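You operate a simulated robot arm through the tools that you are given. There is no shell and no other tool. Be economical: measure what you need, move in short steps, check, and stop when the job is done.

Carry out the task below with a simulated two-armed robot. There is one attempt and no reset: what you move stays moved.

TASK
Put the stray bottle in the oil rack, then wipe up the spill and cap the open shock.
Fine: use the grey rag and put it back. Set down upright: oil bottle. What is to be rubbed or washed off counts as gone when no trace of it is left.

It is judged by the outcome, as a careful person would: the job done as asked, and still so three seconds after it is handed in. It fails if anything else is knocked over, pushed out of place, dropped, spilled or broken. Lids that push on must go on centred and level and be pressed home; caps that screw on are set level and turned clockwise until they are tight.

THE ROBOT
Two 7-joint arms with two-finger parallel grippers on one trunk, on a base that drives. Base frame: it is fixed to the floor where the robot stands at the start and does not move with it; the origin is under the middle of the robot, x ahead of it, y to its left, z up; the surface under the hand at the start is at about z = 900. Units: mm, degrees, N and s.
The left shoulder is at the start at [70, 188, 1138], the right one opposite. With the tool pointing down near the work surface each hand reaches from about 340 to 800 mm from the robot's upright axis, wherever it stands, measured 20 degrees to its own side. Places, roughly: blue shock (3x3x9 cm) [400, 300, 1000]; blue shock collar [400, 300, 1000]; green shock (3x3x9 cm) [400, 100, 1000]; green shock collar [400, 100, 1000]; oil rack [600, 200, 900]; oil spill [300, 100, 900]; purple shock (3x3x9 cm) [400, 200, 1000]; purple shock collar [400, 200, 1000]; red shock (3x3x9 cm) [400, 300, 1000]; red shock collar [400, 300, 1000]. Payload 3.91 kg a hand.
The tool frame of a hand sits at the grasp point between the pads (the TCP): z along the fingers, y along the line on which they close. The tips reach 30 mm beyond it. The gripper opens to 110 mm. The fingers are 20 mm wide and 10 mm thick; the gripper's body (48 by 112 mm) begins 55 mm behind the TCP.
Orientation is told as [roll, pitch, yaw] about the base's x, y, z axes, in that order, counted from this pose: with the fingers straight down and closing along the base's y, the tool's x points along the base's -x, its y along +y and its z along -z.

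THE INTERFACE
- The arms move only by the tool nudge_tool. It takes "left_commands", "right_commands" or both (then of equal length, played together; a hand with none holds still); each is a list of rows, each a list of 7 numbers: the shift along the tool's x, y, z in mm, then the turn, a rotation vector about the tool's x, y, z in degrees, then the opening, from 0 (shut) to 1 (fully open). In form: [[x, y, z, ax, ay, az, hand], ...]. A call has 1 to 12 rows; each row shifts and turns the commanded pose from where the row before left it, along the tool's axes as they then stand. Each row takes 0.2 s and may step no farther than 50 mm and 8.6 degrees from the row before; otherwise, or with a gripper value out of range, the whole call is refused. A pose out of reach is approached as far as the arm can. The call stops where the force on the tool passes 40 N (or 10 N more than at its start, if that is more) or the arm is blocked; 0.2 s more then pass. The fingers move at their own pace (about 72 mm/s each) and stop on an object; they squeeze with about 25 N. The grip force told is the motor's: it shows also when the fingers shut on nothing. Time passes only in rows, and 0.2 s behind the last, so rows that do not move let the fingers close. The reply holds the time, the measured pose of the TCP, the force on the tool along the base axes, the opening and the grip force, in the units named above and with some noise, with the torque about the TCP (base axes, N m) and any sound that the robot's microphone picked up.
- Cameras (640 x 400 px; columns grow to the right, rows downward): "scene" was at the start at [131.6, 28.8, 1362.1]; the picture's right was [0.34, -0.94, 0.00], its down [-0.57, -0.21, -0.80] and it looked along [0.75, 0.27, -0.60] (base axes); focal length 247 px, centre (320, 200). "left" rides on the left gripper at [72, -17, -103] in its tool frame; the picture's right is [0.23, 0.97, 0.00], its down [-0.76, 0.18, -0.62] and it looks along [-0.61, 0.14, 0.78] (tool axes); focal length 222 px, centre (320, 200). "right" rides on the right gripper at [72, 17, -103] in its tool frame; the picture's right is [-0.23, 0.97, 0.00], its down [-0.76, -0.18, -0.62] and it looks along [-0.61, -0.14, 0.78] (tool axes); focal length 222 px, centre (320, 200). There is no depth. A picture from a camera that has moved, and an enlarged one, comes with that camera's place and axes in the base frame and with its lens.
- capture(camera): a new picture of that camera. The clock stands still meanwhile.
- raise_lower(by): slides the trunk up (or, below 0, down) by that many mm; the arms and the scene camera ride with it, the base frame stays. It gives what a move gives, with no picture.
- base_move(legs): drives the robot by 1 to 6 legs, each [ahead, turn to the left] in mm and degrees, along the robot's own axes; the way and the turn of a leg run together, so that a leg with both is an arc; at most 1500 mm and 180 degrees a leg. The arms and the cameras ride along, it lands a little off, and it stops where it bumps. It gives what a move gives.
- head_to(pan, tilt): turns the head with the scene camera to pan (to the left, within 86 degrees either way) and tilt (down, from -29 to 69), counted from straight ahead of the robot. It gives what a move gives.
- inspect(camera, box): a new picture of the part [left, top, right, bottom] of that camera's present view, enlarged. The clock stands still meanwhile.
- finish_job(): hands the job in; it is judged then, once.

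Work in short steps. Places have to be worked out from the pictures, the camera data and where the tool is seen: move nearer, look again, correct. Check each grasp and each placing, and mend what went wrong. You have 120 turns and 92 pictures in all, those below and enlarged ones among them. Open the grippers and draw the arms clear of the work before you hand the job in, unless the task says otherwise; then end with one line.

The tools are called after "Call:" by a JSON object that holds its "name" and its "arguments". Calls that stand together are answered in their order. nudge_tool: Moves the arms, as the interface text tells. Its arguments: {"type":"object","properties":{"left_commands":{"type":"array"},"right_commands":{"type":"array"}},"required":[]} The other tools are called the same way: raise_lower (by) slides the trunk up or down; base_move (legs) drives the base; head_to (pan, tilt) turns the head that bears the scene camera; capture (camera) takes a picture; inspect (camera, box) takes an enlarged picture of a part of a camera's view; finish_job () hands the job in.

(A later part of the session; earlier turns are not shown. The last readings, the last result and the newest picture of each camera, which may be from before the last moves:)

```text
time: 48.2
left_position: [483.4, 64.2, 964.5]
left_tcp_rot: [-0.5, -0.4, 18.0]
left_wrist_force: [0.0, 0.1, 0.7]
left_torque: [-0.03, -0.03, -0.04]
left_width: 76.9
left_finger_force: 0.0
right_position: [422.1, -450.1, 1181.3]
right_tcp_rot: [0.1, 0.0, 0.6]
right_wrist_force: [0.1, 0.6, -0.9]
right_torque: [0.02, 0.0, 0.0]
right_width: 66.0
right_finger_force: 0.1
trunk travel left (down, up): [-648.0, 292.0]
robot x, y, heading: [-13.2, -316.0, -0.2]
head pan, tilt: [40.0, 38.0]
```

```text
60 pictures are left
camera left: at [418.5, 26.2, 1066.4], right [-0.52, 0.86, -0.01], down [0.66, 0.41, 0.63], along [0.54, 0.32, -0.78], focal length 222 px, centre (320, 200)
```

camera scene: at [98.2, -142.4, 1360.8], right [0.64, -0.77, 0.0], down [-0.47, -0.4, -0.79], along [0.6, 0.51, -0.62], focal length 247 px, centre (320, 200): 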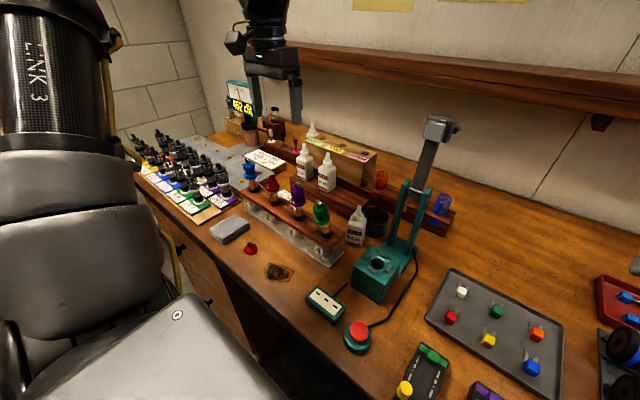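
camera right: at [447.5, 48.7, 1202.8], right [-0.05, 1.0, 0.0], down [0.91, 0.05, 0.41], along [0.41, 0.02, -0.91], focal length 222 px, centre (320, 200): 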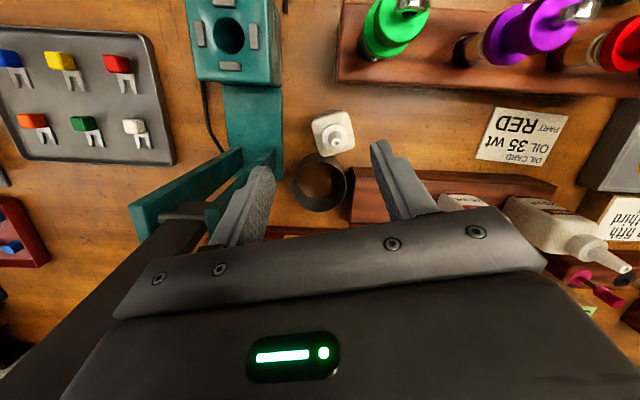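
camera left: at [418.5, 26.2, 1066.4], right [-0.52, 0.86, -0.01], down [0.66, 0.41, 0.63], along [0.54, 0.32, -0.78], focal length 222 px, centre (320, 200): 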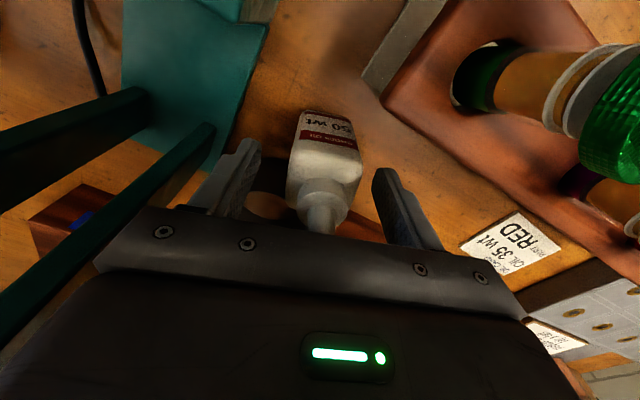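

The bottle sits between the fingers, so I close.

Call:
{"name": "nudge_tool", "arguments": {"left_commands": [[0, 0, 0, 0, 0, 0, 0.35], [0, 0, 0, 0, 0, 0, 0.2], [0, 0, 0, 0, 0, 0, 0], [0, 0, 0, 0, 0, 0, 0]]}}

```text
time: 49.2
left_position: [485.3, 65.8, 964.3]
left_tcp_rot: [-0.6, -0.3, 17.9]
left_wrist_force: [0.2, 0.5, 0.5]
left_torque: [-0.01, 0.01, -0.02]
left_width: 39.6
left_finger_force: 25.1
right_position: [423.0, -451.1, 1180.0]
right_tcp_rot: [0.1, 0.0, 0.5]
right_wrist_force: [-0.6, 0.2, 0.0]
right_torque: [-0.02, 0.03, -0.03]
right_width: 65.9
right_finger_force: 0.2
trunk travel left (down, up): [-648.0, 292.0]
robot x, y, heading: [-13.9, -317.1, 0.1]
head pan, tilt: [40.0, 38.0]
```

Gripped at 39.6 mm with 25 N. Lift straight up 110 mm and look.

Call:
{"name": "nudge_tool", "arguments": {"left_commands": [[0, 0, -20, 0, 0, 0, 0], [0, 0, -30, 0, 0, 0, 0], [0, 0, -30, 0, 0, 0, 0], [0, 0, -30, 0, 0, 0, 0], [0, 0, 0, 0, 0, 0, 0]]}}

Call:
{"name": "inspect", "arguments": {"camera": "scene", "box": [230, 60, 430, 220]}}

Call:
{"name": "capture", "arguments": {"camera": "left"}}

```text
time: 50.4
left_position: [483.1, 65.8, 1077.0]
left_tcp_rot: [-0.6, -0.4, 17.9]
left_wrist_force: [0.2, -0.7, -1.4]
left_torque: [0.01, 0.01, -0.01]
left_width: 39.4
left_finger_force: 24.8
right_position: [424.8, -450.5, 1180.3]
right_tcp_rot: [0.0, 0.0, 0.6]
right_wrist_force: [0.5, 0.7, -0.3]
right_torque: [-0.04, 0.04, -0.02]
right_width: 66.2
right_finger_force: 0.1
trunk travel left (down, up): [-648.0, 292.0]
robot x, y, heading: [-9.8, -319.8, -0.1]
head pan, tilt: [40.0, 38.0]
```

```text
2.50 times, centred on (330, 140) of scene
camera zoom: at [104.8, -265.4, 1360.7], right [0.64, -0.77, 0.0], down [-0.47, -0.4, -0.79], along [0.6, 0.51, -0.62], focal length 617 px, centre (295, 350)
```

zoom: 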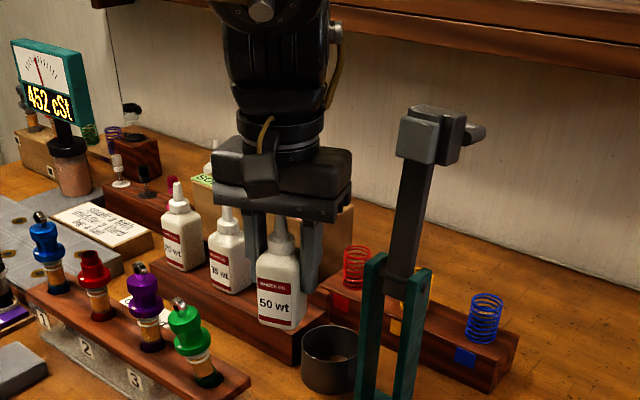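

```text
58 pictures are left
camera left: at [418.2, 27.4, 1178.6], right [-0.52, 0.86, -0.01], down [0.67, 0.41, 0.63], along [0.54, 0.32, -0.78], focal length 222 px, centre (320, 200)
```

left: 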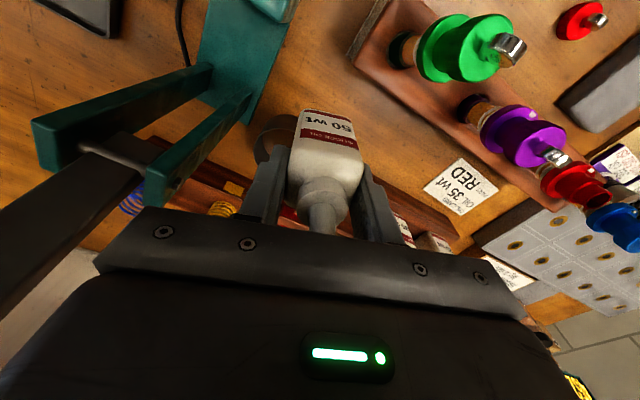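

The bottle is held upright; its bottom is about 64.5 mm below the TCP. I judge the rack top at about z=956, spanning y 85 to 333, with the free place near (556, 135). I raise, turn to yaw 0 and move in front of it.

Call:
{"name": "nudge_tool", "arguments": {"left_commands": [[0, 0, -40, 0, 0, 0, 0], [-10, 10, 0, 0, 0, 6, 0], [-20, 20, 0, 0, 0, 6, 0], [-20, 25, 0, 0, 0, 6, 0], [-5, 10, 0, 0, 0, 0, 0], [0, 0, 0, 0, 0, 0, 0]]}}

Call:
{"name": "capture", "arguments": {"camera": "left"}}

Call:
{"name": "inspect", "arguments": {"camera": "scene", "box": [220, 60, 400, 200]}}

```text
time: 51.8
left_position: [527.5, 138.5, 1114.9]
left_tcp_rot: [-0.4, -0.5, -0.2]
left_wrist_force: [-0.1, -0.4, -0.5]
left_torque: [-0.01, -0.07, 0.0]
left_width: 39.6
left_finger_force: 25.0
right_position: [423.7, -451.3, 1181.0]
right_tcp_rot: [0.1, 0.0, 0.6]
right_wrist_force: [-0.3, 0.2, 0.2]
right_torque: [-0.02, 0.01, -0.01]
right_width: 66.2
right_finger_force: 0.1
trunk travel left (down, up): [-648.0, 292.0]
robot x, y, heading: [-9.2, -319.0, -0.3]
head pan, tilt: [40.0, 38.0]
```

```text
57 pictures are left
camera left: at [453.4, 121.6, 1216.7], right [-0.22, 0.97, -0.01], down [0.76, 0.18, 0.63], along [0.61, 0.13, -0.78], focal length 222 px, centre (320, 200)
```

left: 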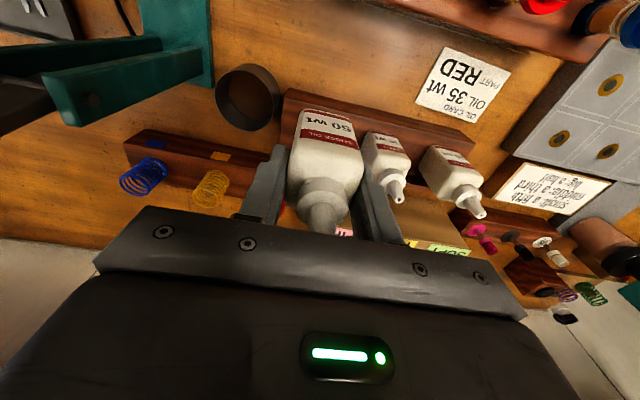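

```text
2.86 times, centred on (310, 130) of scene
camera zoom: at [104.1, -266.1, 1360.9], right [0.64, -0.77, 0.0], down [-0.47, -0.4, -0.79], along [0.6, 0.51, -0.62], focal length 705 px, centre (349, 400)
```

zoom: 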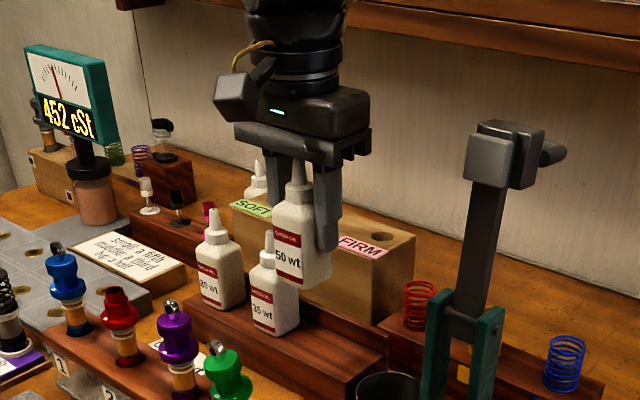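

The view is good. I enlarge the rack's free end.

Call:
{"name": "inspect", "arguments": {"camera": "scene", "box": [270, 140, 370, 210]}}

Call:
{"name": "inspect", "arguments": {"camera": "left", "box": [220, 60, 500, 240]}}

```text
5.71 times, centred on (320, 175) of scene
camera zoom: at [104.1, -266.1, 1360.9], right [0.64, -0.77, 0.0], down [-0.47, -0.4, -0.79], along [0.6, 0.51, -0.62], focal length 1409 px, centre (320, 343)
```

zoom: 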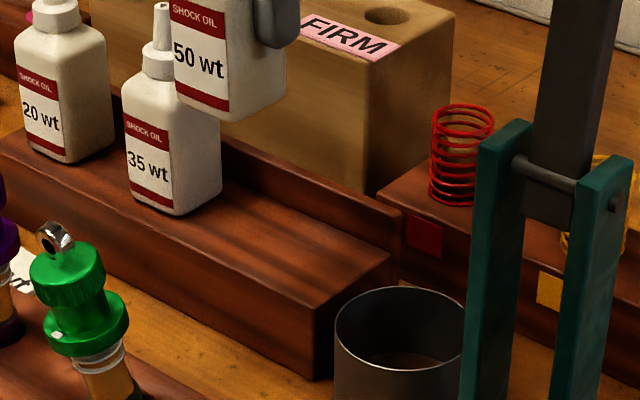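

```text
2.22 times, centred on (360, 150) of left
camera zoom: at [453.4, 121.6, 1216.7], right [-0.22, 0.97, -0.01], down [0.76, 0.18, 0.63], along [0.61, 0.13, -0.78], focal length 494 px, centre (231, 311)
```

zoom: 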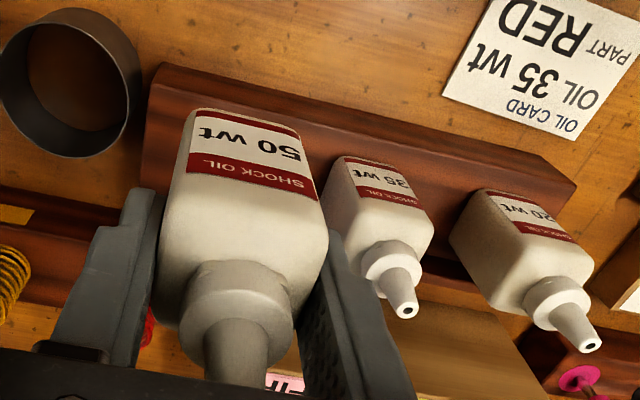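

Rack top spans x about 514–571 up to the back rail, and its right end is at y of about 83. The 35 wt bottle is at about (551, 215). I aim the bottle centre at (547, 134) and lower to just above the surface.

Call:
{"name": "nudge_tool", "arguments": {"left_commands": [[-23, -4.5, 0, 0, 0, 0, 0], [0, 0, 35, 0, 0, 0, 0], [0, 0, 35, 0, 0, 0, 0], [0, 0, 0, 0, 0, 0, 0]]}}

Call:
{"name": "inspect", "arguments": {"camera": "scene", "box": [250, 110, 370, 200]}}

Call:
{"name": "capture", "arguments": {"camera": "left"}}

```text
time: 52.8
left_position: [549.6, 132.4, 1045.8]
left_tcp_rot: [-0.4, -0.5, -0.1]
left_wrist_force: [-0.2, -0.9, -1.5]
left_torque: [0.0, 0.0, -0.01]
left_width: 39.4
left_finger_force: 25.0
right_position: [423.9, -450.8, 1180.3]
right_tcp_rot: [0.1, 0.0, 0.6]
right_wrist_force: [-0.6, 0.7, 0.5]
right_torque: [0.01, 0.01, -0.01]
right_width: 66.0
right_finger_force: 0.0
trunk travel left (down, up): [-648.0, 292.0]
robot x, y, heading: [-11.5, -320.2, 0.0]
head pan, tilt: [40.0, 38.0]
```

```text
4.44 times, centred on (310, 155) of scene
camera zoom: at [104.8, -266.7, 1360.8], right [0.64, -0.77, 0.0], down [-0.47, -0.39, -0.79], along [0.6, 0.51, -0.62], focal length 1096 px, centre (364, 400)
```

zoom: 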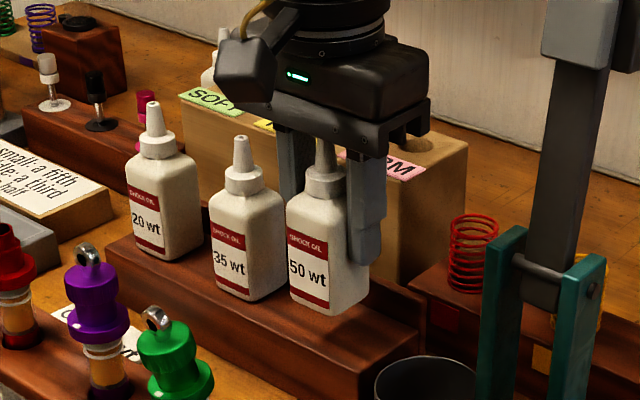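

```text
52 pictures are left
camera left: at [476.8, 115.9, 1146.9], right [-0.22, 0.97, -0.01], down [0.76, 0.18, 0.63], along [0.61, 0.13, -0.78], focal length 222 px, centre (320, 200)
```

left: 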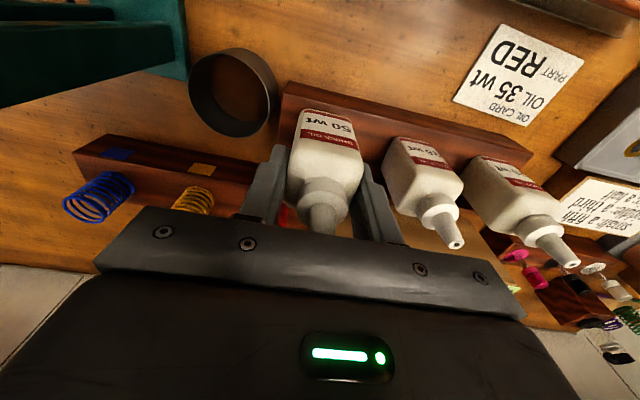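

Well placed in line with the others. I lower gently.

Call:
{"name": "nudge_tool", "arguments": {"left_commands": [[0, 0, 10, 0, 0, 0, 0], [0, 0, 8, 0, 0, 0, 0], [0, 0, 0, 0, 0, 0, 0]]}}

```text
time: 53.6
left_position: [549.2, 134.8, 1026.8]
left_tcp_rot: [-0.4, -0.6, -0.1]
left_wrist_force: [-0.2, 0.4, -0.1]
left_torque: [0.04, 0.01, 0.02]
left_width: 39.3
left_finger_force: 24.7
right_position: [423.8, -451.4, 1180.3]
right_tcp_rot: [0.1, 0.0, 0.6]
right_wrist_force: [0.3, -0.1, 0.7]
right_torque: [-0.04, -0.01, 0.01]
right_width: 66.1
right_finger_force: 0.1
trunk travel left (down, up): [-648.0, 292.0]
robot x, y, heading: [-11.7, -320.4, 0.0]
head pan, tilt: [40.0, 38.0]
```

Call:
{"name": "nudge_tool", "arguments": {"left_commands": [[0, 0, 2.5, 0, 0, 0, 0], [0, 0, 2.5, 0, 0, 0, 0], [0, 0, 0, 0, 0, 0, 0]]}}

```text
time: 54.4
left_position: [550.6, 133.4, 1021.3]
left_tcp_rot: [-0.4, -0.4, -0.1]
left_wrist_force: [-0.3, 0.4, -1.4]
left_torque: [-0.01, 0.0, 0.03]
left_width: 39.5
left_finger_force: 24.9
right_position: [424.4, -451.7, 1180.6]
right_tcp_rot: [0.1, 0.0, 0.7]
right_wrist_force: [-0.1, -0.6, 0.2]
right_torque: [0.0, 0.03, 0.01]
right_width: 66.3
right_finger_force: 0.1
trunk travel left (down, up): [-648.0, 292.0]
robot x, y, heading: [-9.9, -320.0, -0.2]
head pan, tilt: [40.0, 38.0]
```

No contact yet; I continue in small steps.

Call:
{"name": "nudge_tool", "arguments": {"left_commands": [[0, 0, 2, 0, 0, 0, 0], [0, 0, 2, 0, 0, 0, 0], [0, 0, 0, 0, 0, 0, 0]]}}

```text
time: 55.2
left_position: [550.4, 133.2, 1018.0]
left_tcp_rot: [-0.4, -0.5, -0.2]
left_wrist_force: [0.0, 0.2, -0.5]
left_torque: [-0.02, -0.03, 0.02]
left_width: 39.5
left_finger_force: 25.3
right_position: [422.9, -449.8, 1180.4]
right_tcp_rot: [0.0, 0.0, 0.6]
right_wrist_force: [1.0, 0.2, -0.4]
right_torque: [-0.02, 0.0, -0.02]
right_width: 66.1
right_finger_force: 0.0
trunk travel left (down, up): [-648.0, 292.0]
robot x, y, heading: [-11.3, -317.7, -0.1]
head pan, tilt: [40.0, 38.0]
```

Call:
{"name": "nudge_tool", "arguments": {"left_commands": [[0, 0, 2, 0, 0, 0, 0], [0, 0, 2, 0, 0, 0, 0], [0, 0, 0, 0, 0, 0, 0]]}}

Call:
{"name": "inspect", "arguments": {"camera": "scene", "box": [270, 130, 350, 190]}}

```text
time: 56.0
left_position: [549.5, 133.8, 1013.9]
left_tcp_rot: [-0.4, -0.5, -0.1]
left_wrist_force: [0.6, 0.7, 0.8]
left_torque: [0.02, 0.01, 0.02]
left_width: 39.5
left_finger_force: 24.4
right_position: [424.4, -449.7, 1180.7]
right_tcp_rot: [0.0, -0.1, 0.6]
right_wrist_force: [0.0, 0.5, -0.1]
right_torque: [0.0, -0.02, 0.01]
right_width: 66.0
right_finger_force: 0.1
trunk travel left (down, up): [-648.0, 292.0]
robot x, y, heading: [-9.1, -318.1, 0.1]
head pan, tilt: [40.0, 38.0]
```

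```text
6.67 times, centred on (310, 160) of scene
camera zoom: at [104.4, -265.8, 1360.8], right [0.64, -0.77, 0.0], down [-0.47, -0.4, -0.79], along [0.6, 0.51, -0.62], focal length 1644 px, centre (387, 467)
```

zoom: 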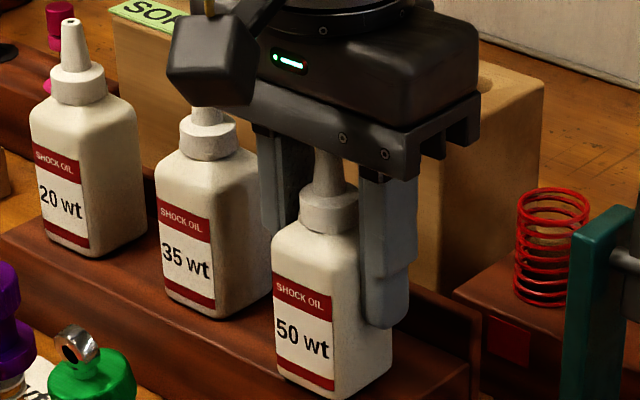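

No contact yet; the bottle sits slightly forward of the others. I shift 4 mm back and continue down.

Call:
{"name": "nudge_tool", "arguments": {"left_commands": [[-4, 0, 0, 0, 0, 0, 0], [0, 0, 2, 0, 0, 0, 0], [0, 0, 2, 0, 0, 0, 0], [0, 0, 0, 0, 0, 0, 0]]}}

```text
time: 57.0
left_position: [554.2, 132.9, 1012.4]
left_tcp_rot: [-0.4, -0.6, -0.1]
left_wrist_force: [2.6, 2.5, 12.7]
left_torque: [0.36, 0.12, -0.08]
left_width: 39.6
left_finger_force: 24.7
right_position: [423.3, -452.2, 1181.5]
right_tcp_rot: [0.1, -0.1, 0.7]
right_wrist_force: [0.1, 0.7, -0.2]
right_torque: [0.03, -0.03, 0.0]
right_width: 66.2
right_finger_force: 0.0
trunk travel left (down, up): [-648.0, 292.0]
robot x, y, heading: [-12.6, -320.1, -0.1]
head pan, tilt: [40.0, 38.0]
```

Contact with 12.7 N. I ease up a touch and open to about 60 mm.

Call:
{"name": "nudge_tool", "arguments": {"left_commands": [[0, 0, -1, 0, 0, 0, 0], [0, 0, 0, 0, 0, 0, 0.4], [0, 0, 0, 0, 0, 0, 0.5], [0, 0, 0, 0, 0, 0, 0.58], [0, 0, 0, 0, 0, 0, 0.58]]}}

Call:
{"name": "capture", "arguments": {"camera": "left"}}

```text
time: 58.2
left_position: [553.4, 133.1, 1010.2]
left_tcp_rot: [-0.4, -0.5, -0.1]
left_wrist_force: [0.5, -0.1, 0.3]
left_torque: [-0.01, -0.01, 0.01]
left_width: 63.8
left_finger_force: 0.0
right_position: [424.3, -451.0, 1180.7]
right_tcp_rot: [0.1, 0.0, 0.6]
right_wrist_force: [-0.4, 0.3, 0.8]
right_torque: [0.01, 0.0, 0.02]
right_width: 65.9
right_finger_force: 0.0
trunk travel left (down, up): [-648.0, 292.0]
robot x, y, heading: [-16.6, -319.4, -0.0]
head pan, tilt: [40.0, 38.0]
```

```text
50 pictures are left
camera left: at [480.2, 116.8, 1112.8], right [-0.23, 0.97, -0.01], down [0.76, 0.18, 0.63], along [0.61, 0.13, -0.78], focal length 222 px, centre (320, 200)
```

left: 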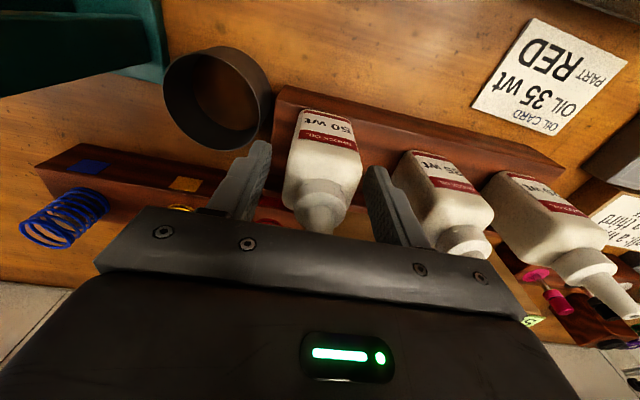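

Released and upright; the left finger clears the 35 wt bottle. Rise straight up and verify.

Call:
{"name": "nudge_tool", "arguments": {"left_commands": [[0, 0, -25, 0, 0, 0, 0.58], [0, 0, -35, 0, 0, 0, 0.58], [0, 0, -40, 0, 0, 0, 0.58], [0, 0, -40, 0, 0, 0, 0.58], [30, 30, 0, 0, 0, 0, 0.58]]}}

Call:
{"name": "inspect", "arguments": {"camera": "scene", "box": [230, 110, 370, 220]}}

```text
time: 59.4
left_position: [505.7, 168.2, 1136.5]
left_tcp_rot: [-0.6, -0.7, -0.1]
left_wrist_force: [-0.2, 0.3, -0.4]
left_torque: [-0.03, -0.04, -0.03]
left_width: 63.6
left_finger_force: 0.1
left hand out of reach, approached as far as the arm can: row 4
right_position: [420.9, -447.7, 1181.8]
right_tcp_rot: [0.0, -0.2, 0.5]
right_wrist_force: [-0.2, 1.4, -0.4]
right_torque: [-0.05, 0.0, 0.01]
right_width: 66.0
right_finger_force: 0.1
trunk travel left (down, up): [-648.0, 292.0]
robot x, y, heading: [-11.8, -321.4, 0.0]
head pan, tilt: [40.0, 38.0]
```

```text
3.64 times, centred on (300, 165) of scene
camera zoom: at [101.9, -263.1, 1360.9], right [0.64, -0.77, 0.0], down [-0.47, -0.4, -0.79], along [0.61, 0.5, -0.62], focal length 897 px, centre (393, 327)
```

zoom: 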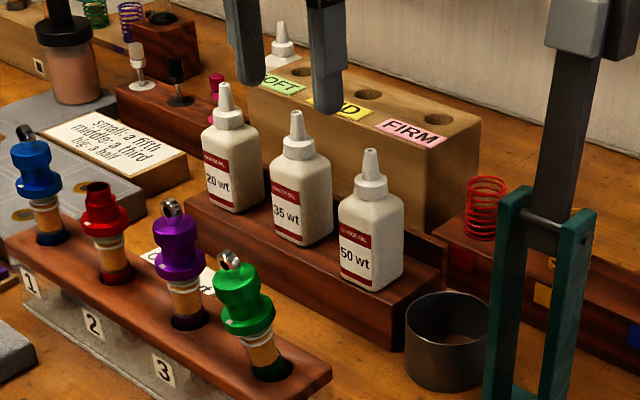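

The bottle stands upright in the rack. Next I bring the left hand over the front bench area to look at the rag, cap and spill.

Call:
{"name": "nudge_tool", "arguments": {"left_commands": [[45, 15, 0, 0, 0, 0, 0.8], [45, 15, 0, 0, 0, 0, 0.8], [45, 15, 0, 0, 0, 0, 0.8], [45, 15, 0, 0, 0, 0, 0.8], [45, 15, 0, 0, 0, 0, 0.8], [15, 15, 0, 0, 0, 0, 0.8], [0, 0, 0, 0, 0, 0, 0.8]]}}

Call:
{"name": "capture", "arguments": {"camera": "left"}}

Call:
{"name": "inspect", "arguments": {"camera": "scene", "box": [140, 140, 320, 290]}}

```text
time: 61.0
left_position: [267.7, 256.5, 1134.9]
left_tcp_rot: [-0.4, -0.5, -0.2]
left_wrist_force: [0.5, -0.2, 0.3]
left_torque: [-0.01, 0.0, -0.02]
left_width: 88.1
left_finger_force: 0.0
right_position: [424.1, -450.7, 1180.4]
right_tcp_rot: [0.1, 0.0, 0.6]
right_wrist_force: [-0.2, -0.4, -0.4]
right_torque: [0.01, -0.02, 0.0]
right_width: 65.9
right_finger_force: 0.0
trunk travel left (down, up): [-648.0, 292.0]
robot x, y, heading: [-8.4, -324.3, -0.2]
head pan, tilt: [40.0, 38.0]
```

```text
48 pictures are left
camera left: at [193.2, 239.3, 1235.8], right [-0.22, 0.97, -0.01], down [0.76, 0.18, 0.63], along [0.61, 0.13, -0.78], focal length 222 px, centre (320, 200)
```

left: 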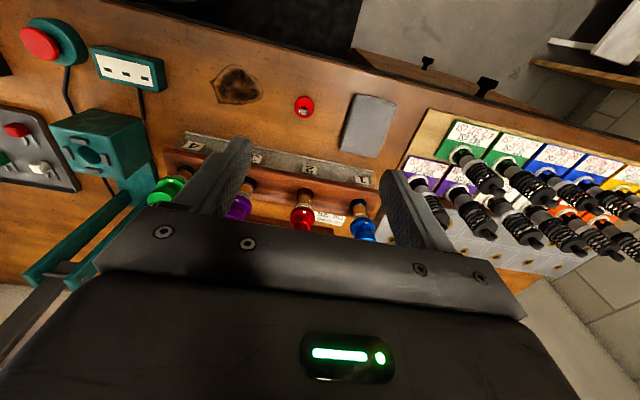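

```text
2.67 times, centred on (230, 215) of scene
camera zoom: at [104.3, -265.7, 1360.8], right [0.64, -0.77, 0.0], down [-0.47, -0.4, -0.79], along [0.6, 0.51, -0.62], focal length 658 px, centre (560, 160)
```

zoom: 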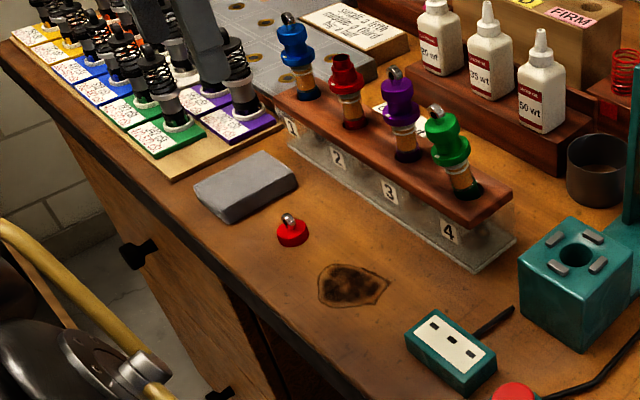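

Left view puts the rag at about (292, 327), about 64 mm across y and 80 along x; the spill is at about (288, 140). I go above the rag and look again.

Call:
{"name": "nudge_tool", "arguments": {"left_commands": [[-12, 35, 20, 0, 0, 0, 0.78], [-12, 35, 30, 0, 0, 0, 0.78], [0, 0, 45, 0, 0, 0, 0.78], [0, 0, 45, 0, 0, 0, 0.78], [0, 0, 0, 0, 0, 0, 0.78]]}}

Call:
{"name": "capture", "arguments": {"camera": "left"}}

Call:
{"name": "inspect", "arguments": {"camera": "scene", "box": [140, 140, 320, 260]}}

```text
time: 62.2
left_position: [292.2, 324.2, 992.4]
left_tcp_rot: [-0.4, -0.5, -0.1]
left_wrist_force: [0.1, 0.2, -0.2]
left_torque: [-0.02, 0.05, -0.01]
left_width: 85.7
left_finger_force: 0.0
right_position: [424.1, -450.8, 1181.4]
right_tcp_rot: [0.1, 0.0, 0.7]
right_wrist_force: [0.1, -0.2, 0.3]
right_torque: [-0.03, -0.01, -0.02]
right_width: 65.9
right_finger_force: 0.2
trunk travel left (down, up): [-648.0, 292.0]
robot x, y, heading: [-14.2, -317.3, 0.3]
head pan, tilt: [40.0, 38.0]
```

```text
46 pictures are left
camera left: at [218.1, 306.7, 1094.8], right [-0.22, 0.97, -0.01], down [0.76, 0.18, 0.63], along [0.61, 0.14, -0.78], focal length 222 px, centre (320, 200)
```

left: 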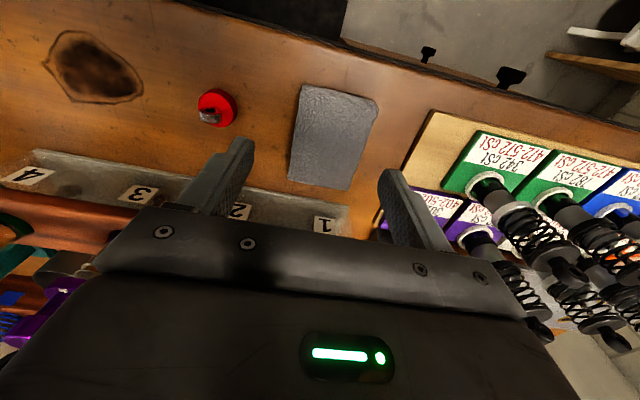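

```text
3.33 times, centred on (230, 200) of scene
camera zoom: at [104.1, -266.8, 1360.9], right [0.64, -0.77, 0.0], down [-0.47, -0.39, -0.79], along [0.6, 0.51, -0.62], focal length 822 px, centre (620, 200)
```

zoom: 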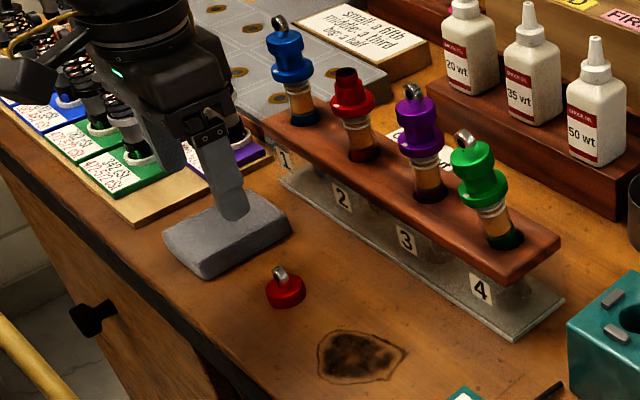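

Rag corners give centre (296, 332), about 83 × 58 mm, aligned with the axes. I align and descend so the fingertips are just above the bench.

Call:
{"name": "nudge_tool", "arguments": {"left_commands": [[-4, 8, 10, 0, 0, 0, 0.78], [0, 0, 25, 0, 0, 0, 0.78], [0, 0, 20, 0, 0, 0, 0.78], [0, 0, 0, 0, 0, 0, 0.78]]}}

Call:
{"name": "capture", "arguments": {"camera": "left"}}

```text
time: 63.2
left_position: [297.0, 334.0, 937.5]
left_tcp_rot: [-0.3, -0.5, 0.0]
left_wrist_force: [-0.5, 0.1, 0.0]
left_torque: [0.02, -0.05, 0.01]
left_width: 85.8
left_finger_force: 0.1
right_position: [423.6, -451.2, 1180.0]
right_tcp_rot: [0.2, 0.1, 0.6]
right_wrist_force: [-0.5, 0.5, 0.9]
right_torque: [0.01, -0.02, 0.0]
right_width: 66.1
right_finger_force: 0.1
trunk travel left (down, up): [-648.0, 292.0]
robot x, y, heading: [-9.9, -318.3, -0.2]
head pan, tilt: [40.0, 38.0]
```

```text
44 pictures are left
camera left: at [223.1, 316.0, 1039.0], right [-0.23, 0.97, -0.01], down [0.76, 0.18, 0.63], along [0.61, 0.13, -0.78], focal length 222 px, centre (320, 200)
```

left: 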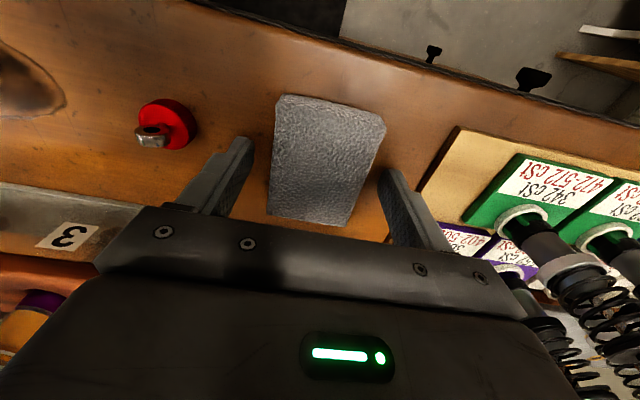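

The rag lies between the fingers. Lower 3 mm more and close.

Call:
{"name": "nudge_tool", "arguments": {"left_commands": [[0, 0, 3, 0, 0, 0, 0.6], [0, 0, 0, 0, 0, 0, 0.4], [0, 0, 0, 0, 0, 0, 0.2], [0, 0, 0, 0, 0, 0, 0], [0, 0, 0, 0, 0, 0, 0], [0, 0, 0, 0, 0, 0, 0]]}}

Call:
{"name": "capture", "arguments": {"camera": "left"}}

```text
time: 64.6
left_position: [295.7, 331.4, 934.4]
left_tcp_rot: [-0.3, -0.5, -0.2]
left_wrist_force: [0.1, 1.5, 1.7]
left_torque: [0.12, 0.05, 0.0]
left_width: 60.8
left_finger_force: 24.7
right_position: [423.5, -450.7, 1180.1]
right_tcp_rot: [0.0, 0.0, 0.7]
right_wrist_force: [-0.5, 0.2, -0.7]
right_torque: [-0.01, -0.01, 0.0]
right_width: 66.1
right_finger_force: 0.0
trunk travel left (down, up): [-648.0, 292.0]
robot x, y, heading: [-10.3, -320.3, 0.0]
head pan, tilt: [40.0, 38.0]
```

```text
43 pictures are left
camera left: at [222.9, 315.6, 1035.9], right [-0.23, 0.97, -0.01], down [0.76, 0.18, 0.63], along [0.61, 0.13, -0.78], focal length 222 px, centre (320, 200)
```

left: 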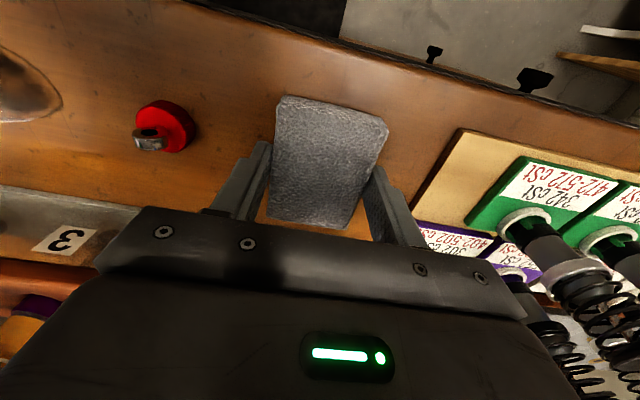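

Gripped. Lift 70 mm and check it holds; home is TCP (296, 332, 934).

Call:
{"name": "nudge_tool", "arguments": {"left_commands": [[0, 0, -20, 0, 0, 0, 0], [0, 0, -25, 0, 0, 0, 0], [0, 0, -25, 0, 0, 0, 0], [0, -40, 0, 0, 0, 0, 0], [0, -40, 0, 0, 0, 0, 0], [0, 0, 0, 0, 0, 0, 0]]}}

Call:
{"name": "capture", "arguments": {"camera": "left"}}

Call:
{"name": "inspect", "arguments": {"camera": "scene", "box": [140, 130, 320, 270]}}

```text
time: 66.0
left_position: [293.6, 255.0, 1004.4]
left_tcp_rot: [-0.5, -0.5, -0.1]
left_wrist_force: [-0.8, 0.5, 0.0]
left_torque: [0.0, -0.02, 0.0]
left_width: 61.0
left_finger_force: 25.1
right_position: [423.1, -449.0, 1180.7]
right_tcp_rot: [0.1, 0.0, 0.6]
right_wrist_force: [-0.5, 0.5, 0.6]
right_torque: [0.0, -0.01, -0.03]
right_width: 66.0
right_finger_force: 0.0
trunk travel left (down, up): [-648.0, 292.0]
robot x, y, heading: [-13.7, -323.3, -0.0]
head pan, tilt: [40.0, 38.0]
```

```text
42 pictures are left
camera left: at [220.8, 237.5, 1106.7], right [-0.23, 0.97, -0.01], down [0.76, 0.18, 0.63], along [0.61, 0.13, -0.78], focal length 222 px, centre (320, 200)
```

left: 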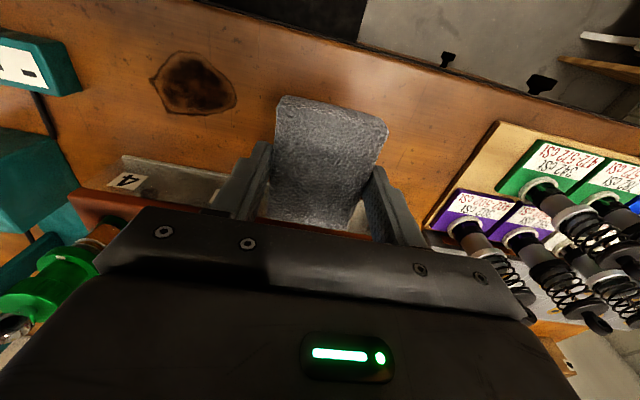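

```text
2.86 times, centred on (230, 200) of scene
camera zoom: at [104.2, -265.0, 1360.8], right [0.64, -0.77, 0.0], down [-0.47, -0.4, -0.79], along [0.6, 0.51, -0.62], focal length 705 px, centre (577, 200)
```

zoom: 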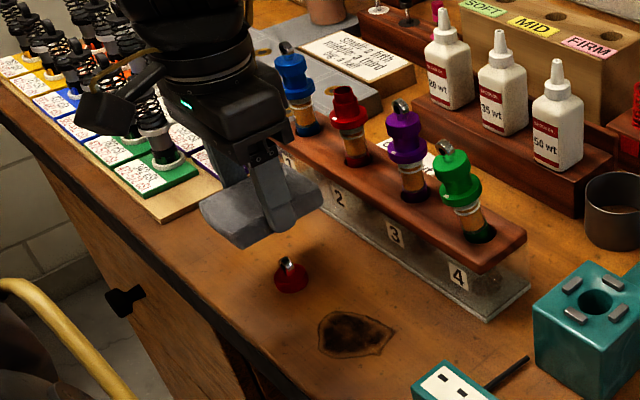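

The rag is held firmly. The spill spans about x 264–310, y 106–176. I move over its centre and lower to near contact.

Call:
{"name": "nudge_tool", "arguments": {"left_commands": [[2, -38, 0, 0, 0, 0, 0], [2, -38, 0, 0, 0, 0, 0], [2, -38, 0, 0, 0, 0, 0], [0, 0, 35, 0, 0, 0, 0], [0, 0, 30, 0, 0, 0, 0], [0, 0, 3, 0, 0, 0, 0], [0, 0, 0, 0, 0, 0, 0]]}}

```text
time: 67.6
left_position: [289.8, 139.6, 939.2]
left_tcp_rot: [-0.6, -0.5, 0.0]
left_wrist_force: [1.1, 0.5, -1.0]
left_torque: [-0.01, 0.02, 0.01]
left_width: 60.9
left_finger_force: 24.8
right_position: [423.4, -450.0, 1181.4]
right_tcp_rot: [0.0, 0.0, 0.6]
right_wrist_force: [-0.4, -0.8, 0.1]
right_torque: [-0.03, -0.01, -0.04]
right_width: 66.2
right_finger_force: 0.1
trunk travel left (down, up): [-648.0, 292.0]
robot x, y, heading: [-12.3, -320.5, -0.0]
head pan, tilt: [40.0, 38.0]
```

Call:
{"name": "nudge_tool", "arguments": {"left_commands": [[0, 0, 2, 0, 0, 0, 0], [0, 0, 2, 0, 0, 0, 0], [0, 0, 1.5, 0, 0, 0, 0], [0, 0, 0, 0, 0, 0, 0]]}}

```text
time: 68.6
left_position: [289.4, 138.4, 932.7]
left_tcp_rot: [-0.3, -0.6, -0.1]
left_wrist_force: [1.8, 3.2, 13.3]
left_torque: [0.31, 0.11, -0.02]
left_width: 60.9
left_finger_force: 25.1
right_position: [423.8, -450.8, 1180.5]
right_tcp_rot: [0.1, -0.1, 0.6]
right_wrist_force: [0.1, -0.2, 0.4]
right_torque: [0.02, -0.01, 0.04]
right_width: 66.1
right_finger_force: 0.1
trunk travel left (down, up): [-648.0, 292.0]
robot x, y, heading: [-8.6, -323.5, 0.2]
head pan, tilt: [40.0, 38.0]
```

Pressing at about 13 N. Now a zigzag wipe over the whole spill.

Call:
{"name": "nudge_tool", "arguments": {"left_commands": [[-16, 26, 0, 0, 0, 0, 0], [34, 0, 0, 0, 0, 0, 0], [0, -15, 0, 0, 0, 0, 0], [-34, 0, 0, 0, 0, 0, 0], [0, -15, 0, 0, 0, 0, 0], [34, 0, 0, 0, 0, 0, 0], [0, -15, 0, 0, 0, 0, 0], [-34, 0, 0, 0, 0, 0, 0], [16, 0, 0, 0, 0, 0, 0], [0, 45, 0, 0, 0, 0, 0], [0, -26, 0, 0, 0, 0, 0]]}}

Call:
{"name": "capture", "arguments": {"camera": "scene"}}

```text
time: 71.0
left_position: [291.9, 151.2, 933.0]
left_tcp_rot: [-0.4, -0.5, -0.1]
left_wrist_force: [1.1, -0.9, 0.6]
left_torque: [0.03, 0.01, -0.04]
left_width: 60.5
left_finger_force: 25.3
left hand out of reach, approached as far as the arm can: row 7
right_position: [425.5, -452.7, 1180.2]
right_tcp_rot: [0.2, 0.2, 0.5]
right_wrist_force: [-0.6, -1.2, 0.0]
right_torque: [0.04, 0.01, 0.02]
right_width: 66.1
right_finger_force: 0.0
trunk travel left (down, up): [-648.0, 292.0]
robot x, y, heading: [-12.5, -317.0, -0.2]
head pan, tilt: [40.0, 38.0]
```

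```text
40 pictures are left
camera scene: at [106.1, -268.5, 1360.6], right [0.64, -0.77, 0.0], down [-0.47, -0.39, -0.79], along [0.6, 0.51, -0.62], focal length 247 px, centre (320, 200)
```

scene: 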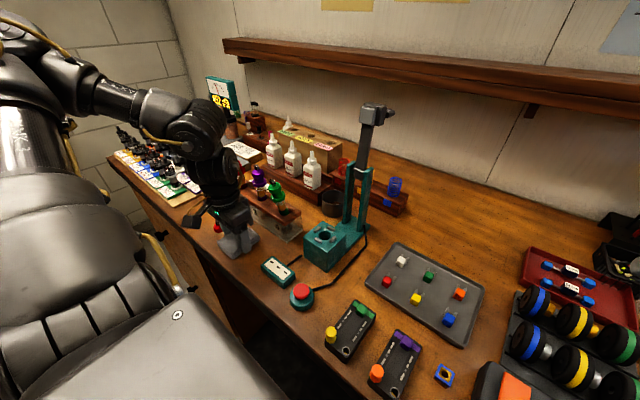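

The contact force has faded. I lift and step aside to check the spill and the rag's hold.

Call:
{"name": "nudge_tool", "arguments": {"left_commands": [[0, 0, -25, 0, 0, 0, 0], [0, 0, -40, 0, 0, 0, 0], [0, 45, 0, 0, 0, 0, 0], [0, 45, 0, 0, 0, 0, 0], [0, 0, 0, 0, 0, 0, 0]]}}

Call:
{"name": "capture", "arguments": {"camera": "left"}}

Call:
{"name": "inspect", "arguments": {"camera": "scene", "box": [170, 170, 290, 270]}}

```text
time: 72.2
left_position: [290.5, 241.6, 998.5]
left_tcp_rot: [-0.3, -0.4, -0.2]
left_wrist_force: [0.5, -0.5, -1.0]
left_torque: [0.0, 0.02, -0.01]
left_width: 61.0
left_finger_force: 24.7
right_position: [423.4, -452.5, 1180.5]
right_tcp_rot: [0.2, 0.0, 0.7]
right_wrist_force: [-0.4, -0.5, 0.0]
right_torque: [-0.01, 0.01, -0.01]
right_width: 66.1
right_finger_force: 0.0
trunk travel left (down, up): [-648.0, 292.0]
robot x, y, heading: [-9.3, -319.6, -0.1]
head pan, tilt: [40.0, 38.0]
```

```text
39 pictures are left
camera left: at [216.5, 224.8, 1100.5], right [-0.22, 0.97, -0.01], down [0.76, 0.18, 0.63], along [0.61, 0.14, -0.78], focal length 222 px, centre (320, 200)
```

left: 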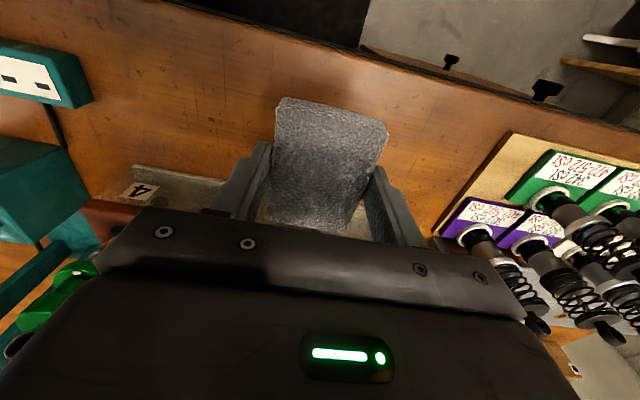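

```text
4.00 times, centred on (230, 220) of scene
camera zoom: at [104.3, -267.9, 1360.9], right [0.64, -0.77, 0.0], down [-0.47, -0.39, -0.79], along [0.6, 0.51, -0.61], focal length 986 px, centre (680, 120)
```

zoom: 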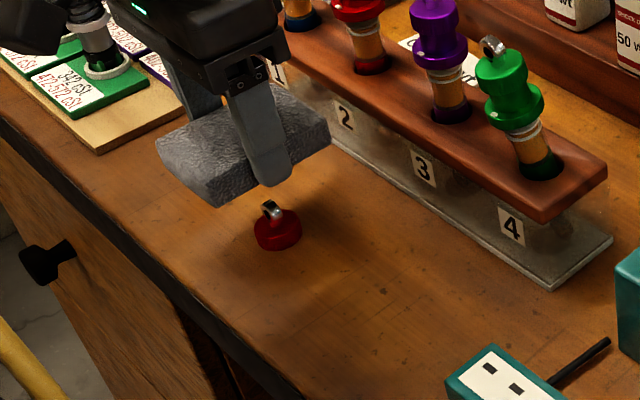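

The spill looks gone; I zoom to be sure there is no trace.

Call:
{"name": "inspect", "arguments": {"camera": "left", "box": [90, 20, 280, 150]}}

```text
3.08 times, centred on (185, 85) of left
camera zoom: at [216.5, 224.8, 1100.5], right [-0.22, 0.97, -0.01], down [0.76, 0.18, 0.63], along [0.61, 0.14, -0.78], focal length 684 px, centre (735, 554)
```

zoom: 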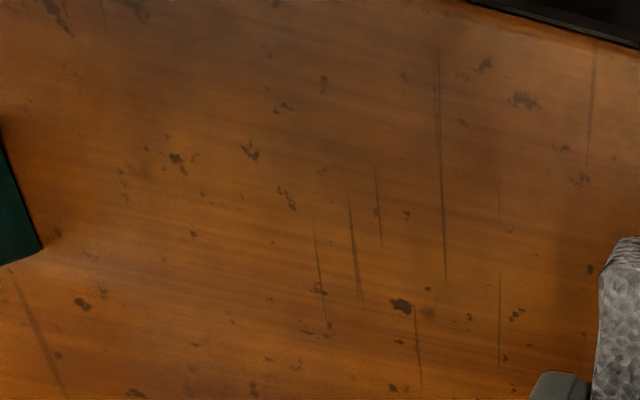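

The bench is clean; only the wood's own specks remain. I return the rag to its place at TCP (296, 332).

Call:
{"name": "nudge_tool", "arguments": {"left_commands": [[-2, 45, 0, 0, 0, 0, 0], [-3.5, 45, 0, 0, 0, 0, 0], [0, 0, 30, 0, 0, 0, 0], [0, 0, 27, 0, 0, 0, 0], [0, 0, 3, 0, 0, 0, 0], [0, 0, 2, 0, 0, 0, 0], [0, 0, 0, 0, 0, 0, 0]]}}

```text
time: 73.8
left_position: [297.0, 333.5, 934.0]
left_tcp_rot: [-0.5, -0.5, -0.1]
left_wrist_force: [0.0, 1.0, -0.5]
left_torque: [-0.02, -0.01, -0.01]
left_width: 60.8
left_finger_force: 24.7
right_position: [424.0, -450.6, 1181.6]
right_tcp_rot: [0.2, 0.0, 0.5]
right_wrist_force: [0.4, -0.1, -0.6]
right_torque: [-0.01, 0.02, 0.02]
right_width: 66.0
right_finger_force: 0.2
trunk travel left (down, up): [-648.0, 292.0]
robot x, y, heading: [-12.5, -316.8, -0.1]
head pan, tilt: [40.0, 38.0]
```

Call:
{"name": "nudge_tool", "arguments": {"left_commands": [[0, 0, 1.5, 0, 0, 0, 0], [0, 0, 0, 0, 0, 0, 0.6], [0, 0, 0, 0, 0, 0, 0.78], [0, 0, 0, 0, 0, 0, 0.78], [0, 0, -30, 0, 0, 0, 0.78], [0, 0, -45, 0, 0, 0, 0.78], [0, 0, -40, 0, 0, 0, 0.78], [0, 0, 0, 0, 0, 0, 0.78]]}}

Call:
{"name": "capture", "arguments": {"camera": "left"}}

```text
time: 75.6
left_position: [294.8, 336.6, 1047.4]
left_tcp_rot: [-0.5, -0.5, -0.1]
left_wrist_force: [-0.4, 1.0, -0.7]
left_torque: [0.02, 0.02, 0.02]
left_width: 85.6
left_finger_force: 0.0
right_position: [424.3, -448.3, 1179.7]
right_tcp_rot: [-0.1, 0.0, 0.6]
right_wrist_force: [-0.2, -0.5, -0.3]
right_torque: [-0.08, -0.02, 0.01]
right_width: 66.1
right_finger_force: 0.1
trunk travel left (down, up): [-648.0, 292.0]
robot x, y, heading: [-8.4, -318.9, -0.0]
head pan, tilt: [40.0, 38.0]
```

```text
36 pictures are left
camera left: at [221.4, 318.8, 1150.1], right [-0.22, 0.97, -0.01], down [0.76, 0.18, 0.63], along [0.61, 0.13, -0.78], focal length 222 px, centre (320, 200)
```

left: 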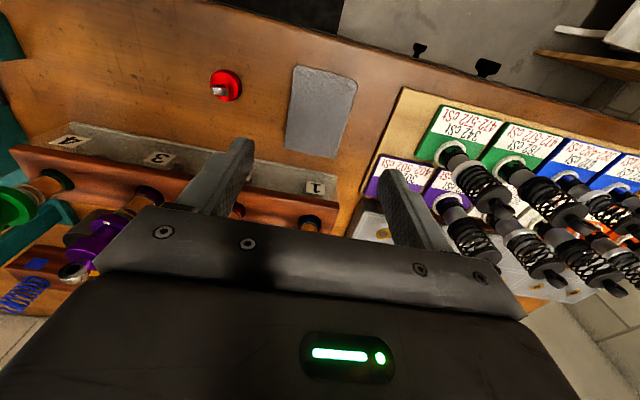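

The rag is back in place. Now the cap: I move above it for a close look.

Call:
{"name": "nudge_tool", "arguments": {"left_commands": [[5, -45, 0, 0, 0, 0, 0.6], [5, -45, 15, 0, 0, 0, 0.6], [0, -10, 20, 0, 0, 0, 0.6], [0, 0, 0, 0, 0, 0, 0.6]]}}

Call:
{"name": "inspect", "arguments": {"camera": "left", "box": [220, 30, 400, 230]}}

Call:
{"name": "inspect", "arguments": {"camera": "scene", "box": [190, 150, 290, 245]}}

```text
time: 76.6
left_position: [284.4, 232.1, 1014.3]
left_tcp_rot: [-0.4, -0.4, -0.1]
left_wrist_force: [0.1, 0.1, -0.3]
left_torque: [0.04, 0.01, 0.01]
left_width: 66.2
left_finger_force: 0.0
right_position: [423.7, -450.8, 1180.2]
right_tcp_rot: [0.1, 0.0, 0.6]
right_wrist_force: [-0.1, -0.1, 0.8]
right_torque: [0.01, -0.02, -0.01]
right_width: 66.1
right_finger_force: 0.0
trunk travel left (down, up): [-648.0, 292.0]
robot x, y, heading: [-13.4, -319.7, -0.4]
head pan, tilt: [40.0, 38.0]
```

```text
2.00 times, centred on (310, 130) of left
camera zoom: at [210.8, 216.1, 1116.2], right [-0.23, 0.97, -0.01], down [0.76, 0.18, 0.63], along [0.61, 0.14, -0.78], focal length 444 px, centre (340, 340)
```

zoom: 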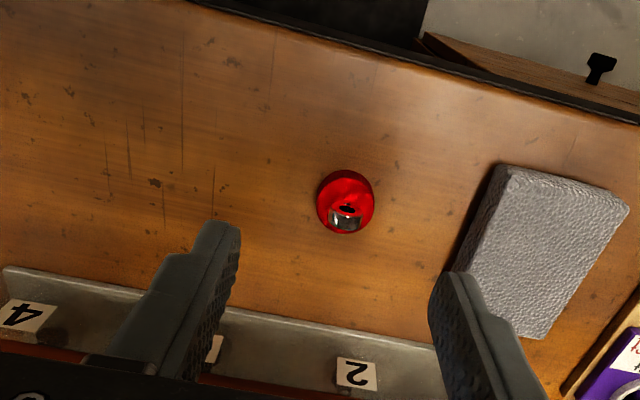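

```text
4.21 times, centred on (240, 198) of scene
camera zoom: at [103.8, -266.5, 1360.9], right [0.64, -0.77, 0.0], down [-0.47, -0.39, -0.79], along [0.6, 0.51, -0.62], focal length 1038 px, centre (657, 210)
```

zoom: 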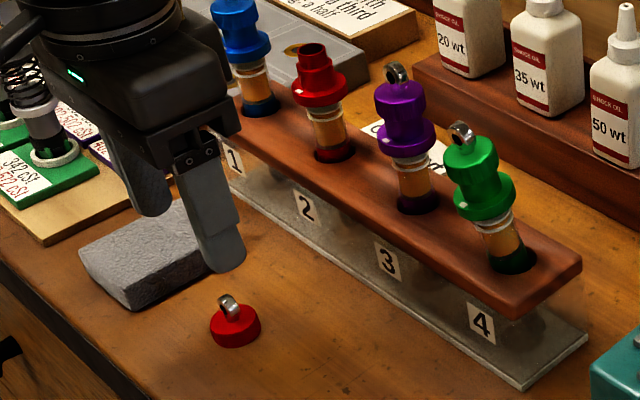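

Cap centre is at about (285, 235), diameter about 27 mm, with the eyelet on top; the red shock has a bare threaded neck. I centre over it and lower, then re-check.

Call:
{"name": "nudge_tool", "arguments": {"left_commands": [[-1, 3, 20, 0, 0, 0, 0.55], [0, 0, 30, 0, 0, 0, 0.5], [0, 0, 0, 0, 0, 0, 0.5]]}}

Call:
{"name": "inspect", "arguments": {"camera": "left", "box": [220, 70, 420, 230]}}

```text
time: 77.4
left_position: [286.0, 236.6, 962.7]
left_tcp_rot: [-0.3, -0.4, 0.0]
left_wrist_force: [0.5, -0.4, 0.3]
left_torque: [-0.01, 0.0, 0.0]
left_width: 55.0
left_finger_force: 0.1
right_position: [423.3, -451.8, 1180.6]
right_tcp_rot: [0.1, 0.0, 0.7]
right_wrist_force: [-0.8, 0.1, -0.2]
right_torque: [0.01, 0.0, 0.0]
right_width: 65.6
right_finger_force: 0.0
trunk travel left (down, up): [-648.0, 292.0]
robot x, y, heading: [-11.2, -319.4, 0.0]
head pan, tilt: [40.0, 38.0]
```

```text
2.50 times, centred on (320, 150) of left
camera zoom: at [213.0, 218.8, 1064.4], right [-0.22, 0.97, -0.01], down [0.76, 0.18, 0.63], along [0.61, 0.13, -0.78], focal length 555 px, centre (320, 325)
```

zoom: 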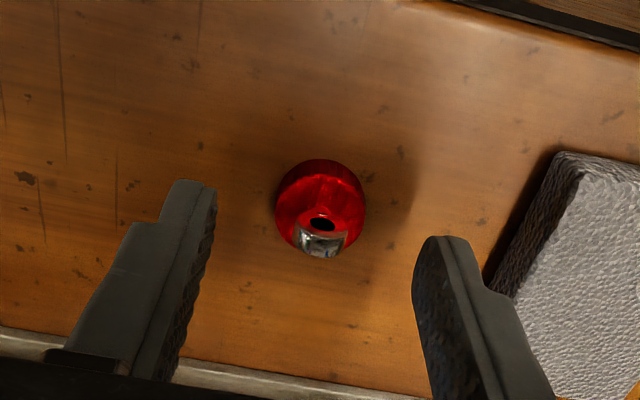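

Centred well. Descend so the tips are just above the bench, then close.

Call:
{"name": "nudge_tool", "arguments": {"left_commands": [[-1.5, -1.5, 15, 0, 0, 0, 0.5], [0, 0, 14, 0, 0, 0, 0.5], [0, 0, 0, 0, 0, 0, 0.35], [0, 0, 0, 0, 0, 0, 0.2], [0, 0, 0, 0, 0, 0, 0], [0, 0, 0, 0, 0, 0, 0]]}}

Call:
{"name": "inspect", "arguments": {"camera": "left", "box": [220, 70, 420, 230]}}

```text
time: 78.8
left_position: [288.7, 234.3, 933.6]
left_tcp_rot: [-0.5, -0.5, -0.1]
left_wrist_force: [0.3, -0.3, 0.8]
left_torque: [-0.01, -0.02, 0.04]
left_width: 26.2
left_finger_force: 25.1
right_position: [422.8, -449.7, 1181.3]
right_tcp_rot: [0.1, 0.1, 0.6]
right_wrist_force: [-0.4, -0.1, 0.3]
right_torque: [0.02, 0.01, 0.01]
right_width: 66.0
right_finger_force: 0.1
trunk travel left (down, up): [-648.0, 292.0]
robot x, y, heading: [-8.5, -322.1, -0.5]
head pan, tilt: [40.0, 38.0]
```

```text
2.50 times, centred on (320, 150) of left
camera zoom: at [215.0, 217.6, 1035.7], right [-0.23, 0.97, -0.01], down [0.76, 0.18, 0.63], along [0.61, 0.13, -0.78], focal length 555 px, centre (320, 325)
```

zoom: 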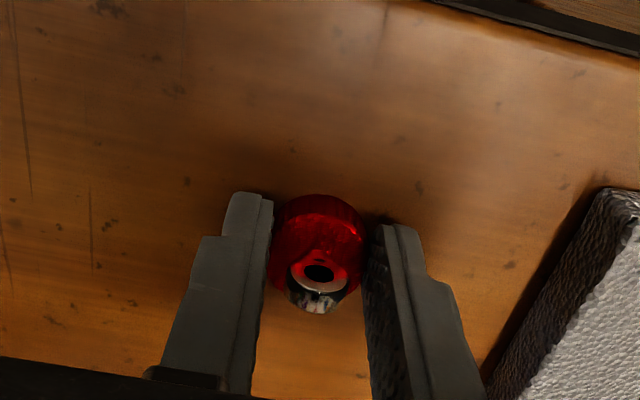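

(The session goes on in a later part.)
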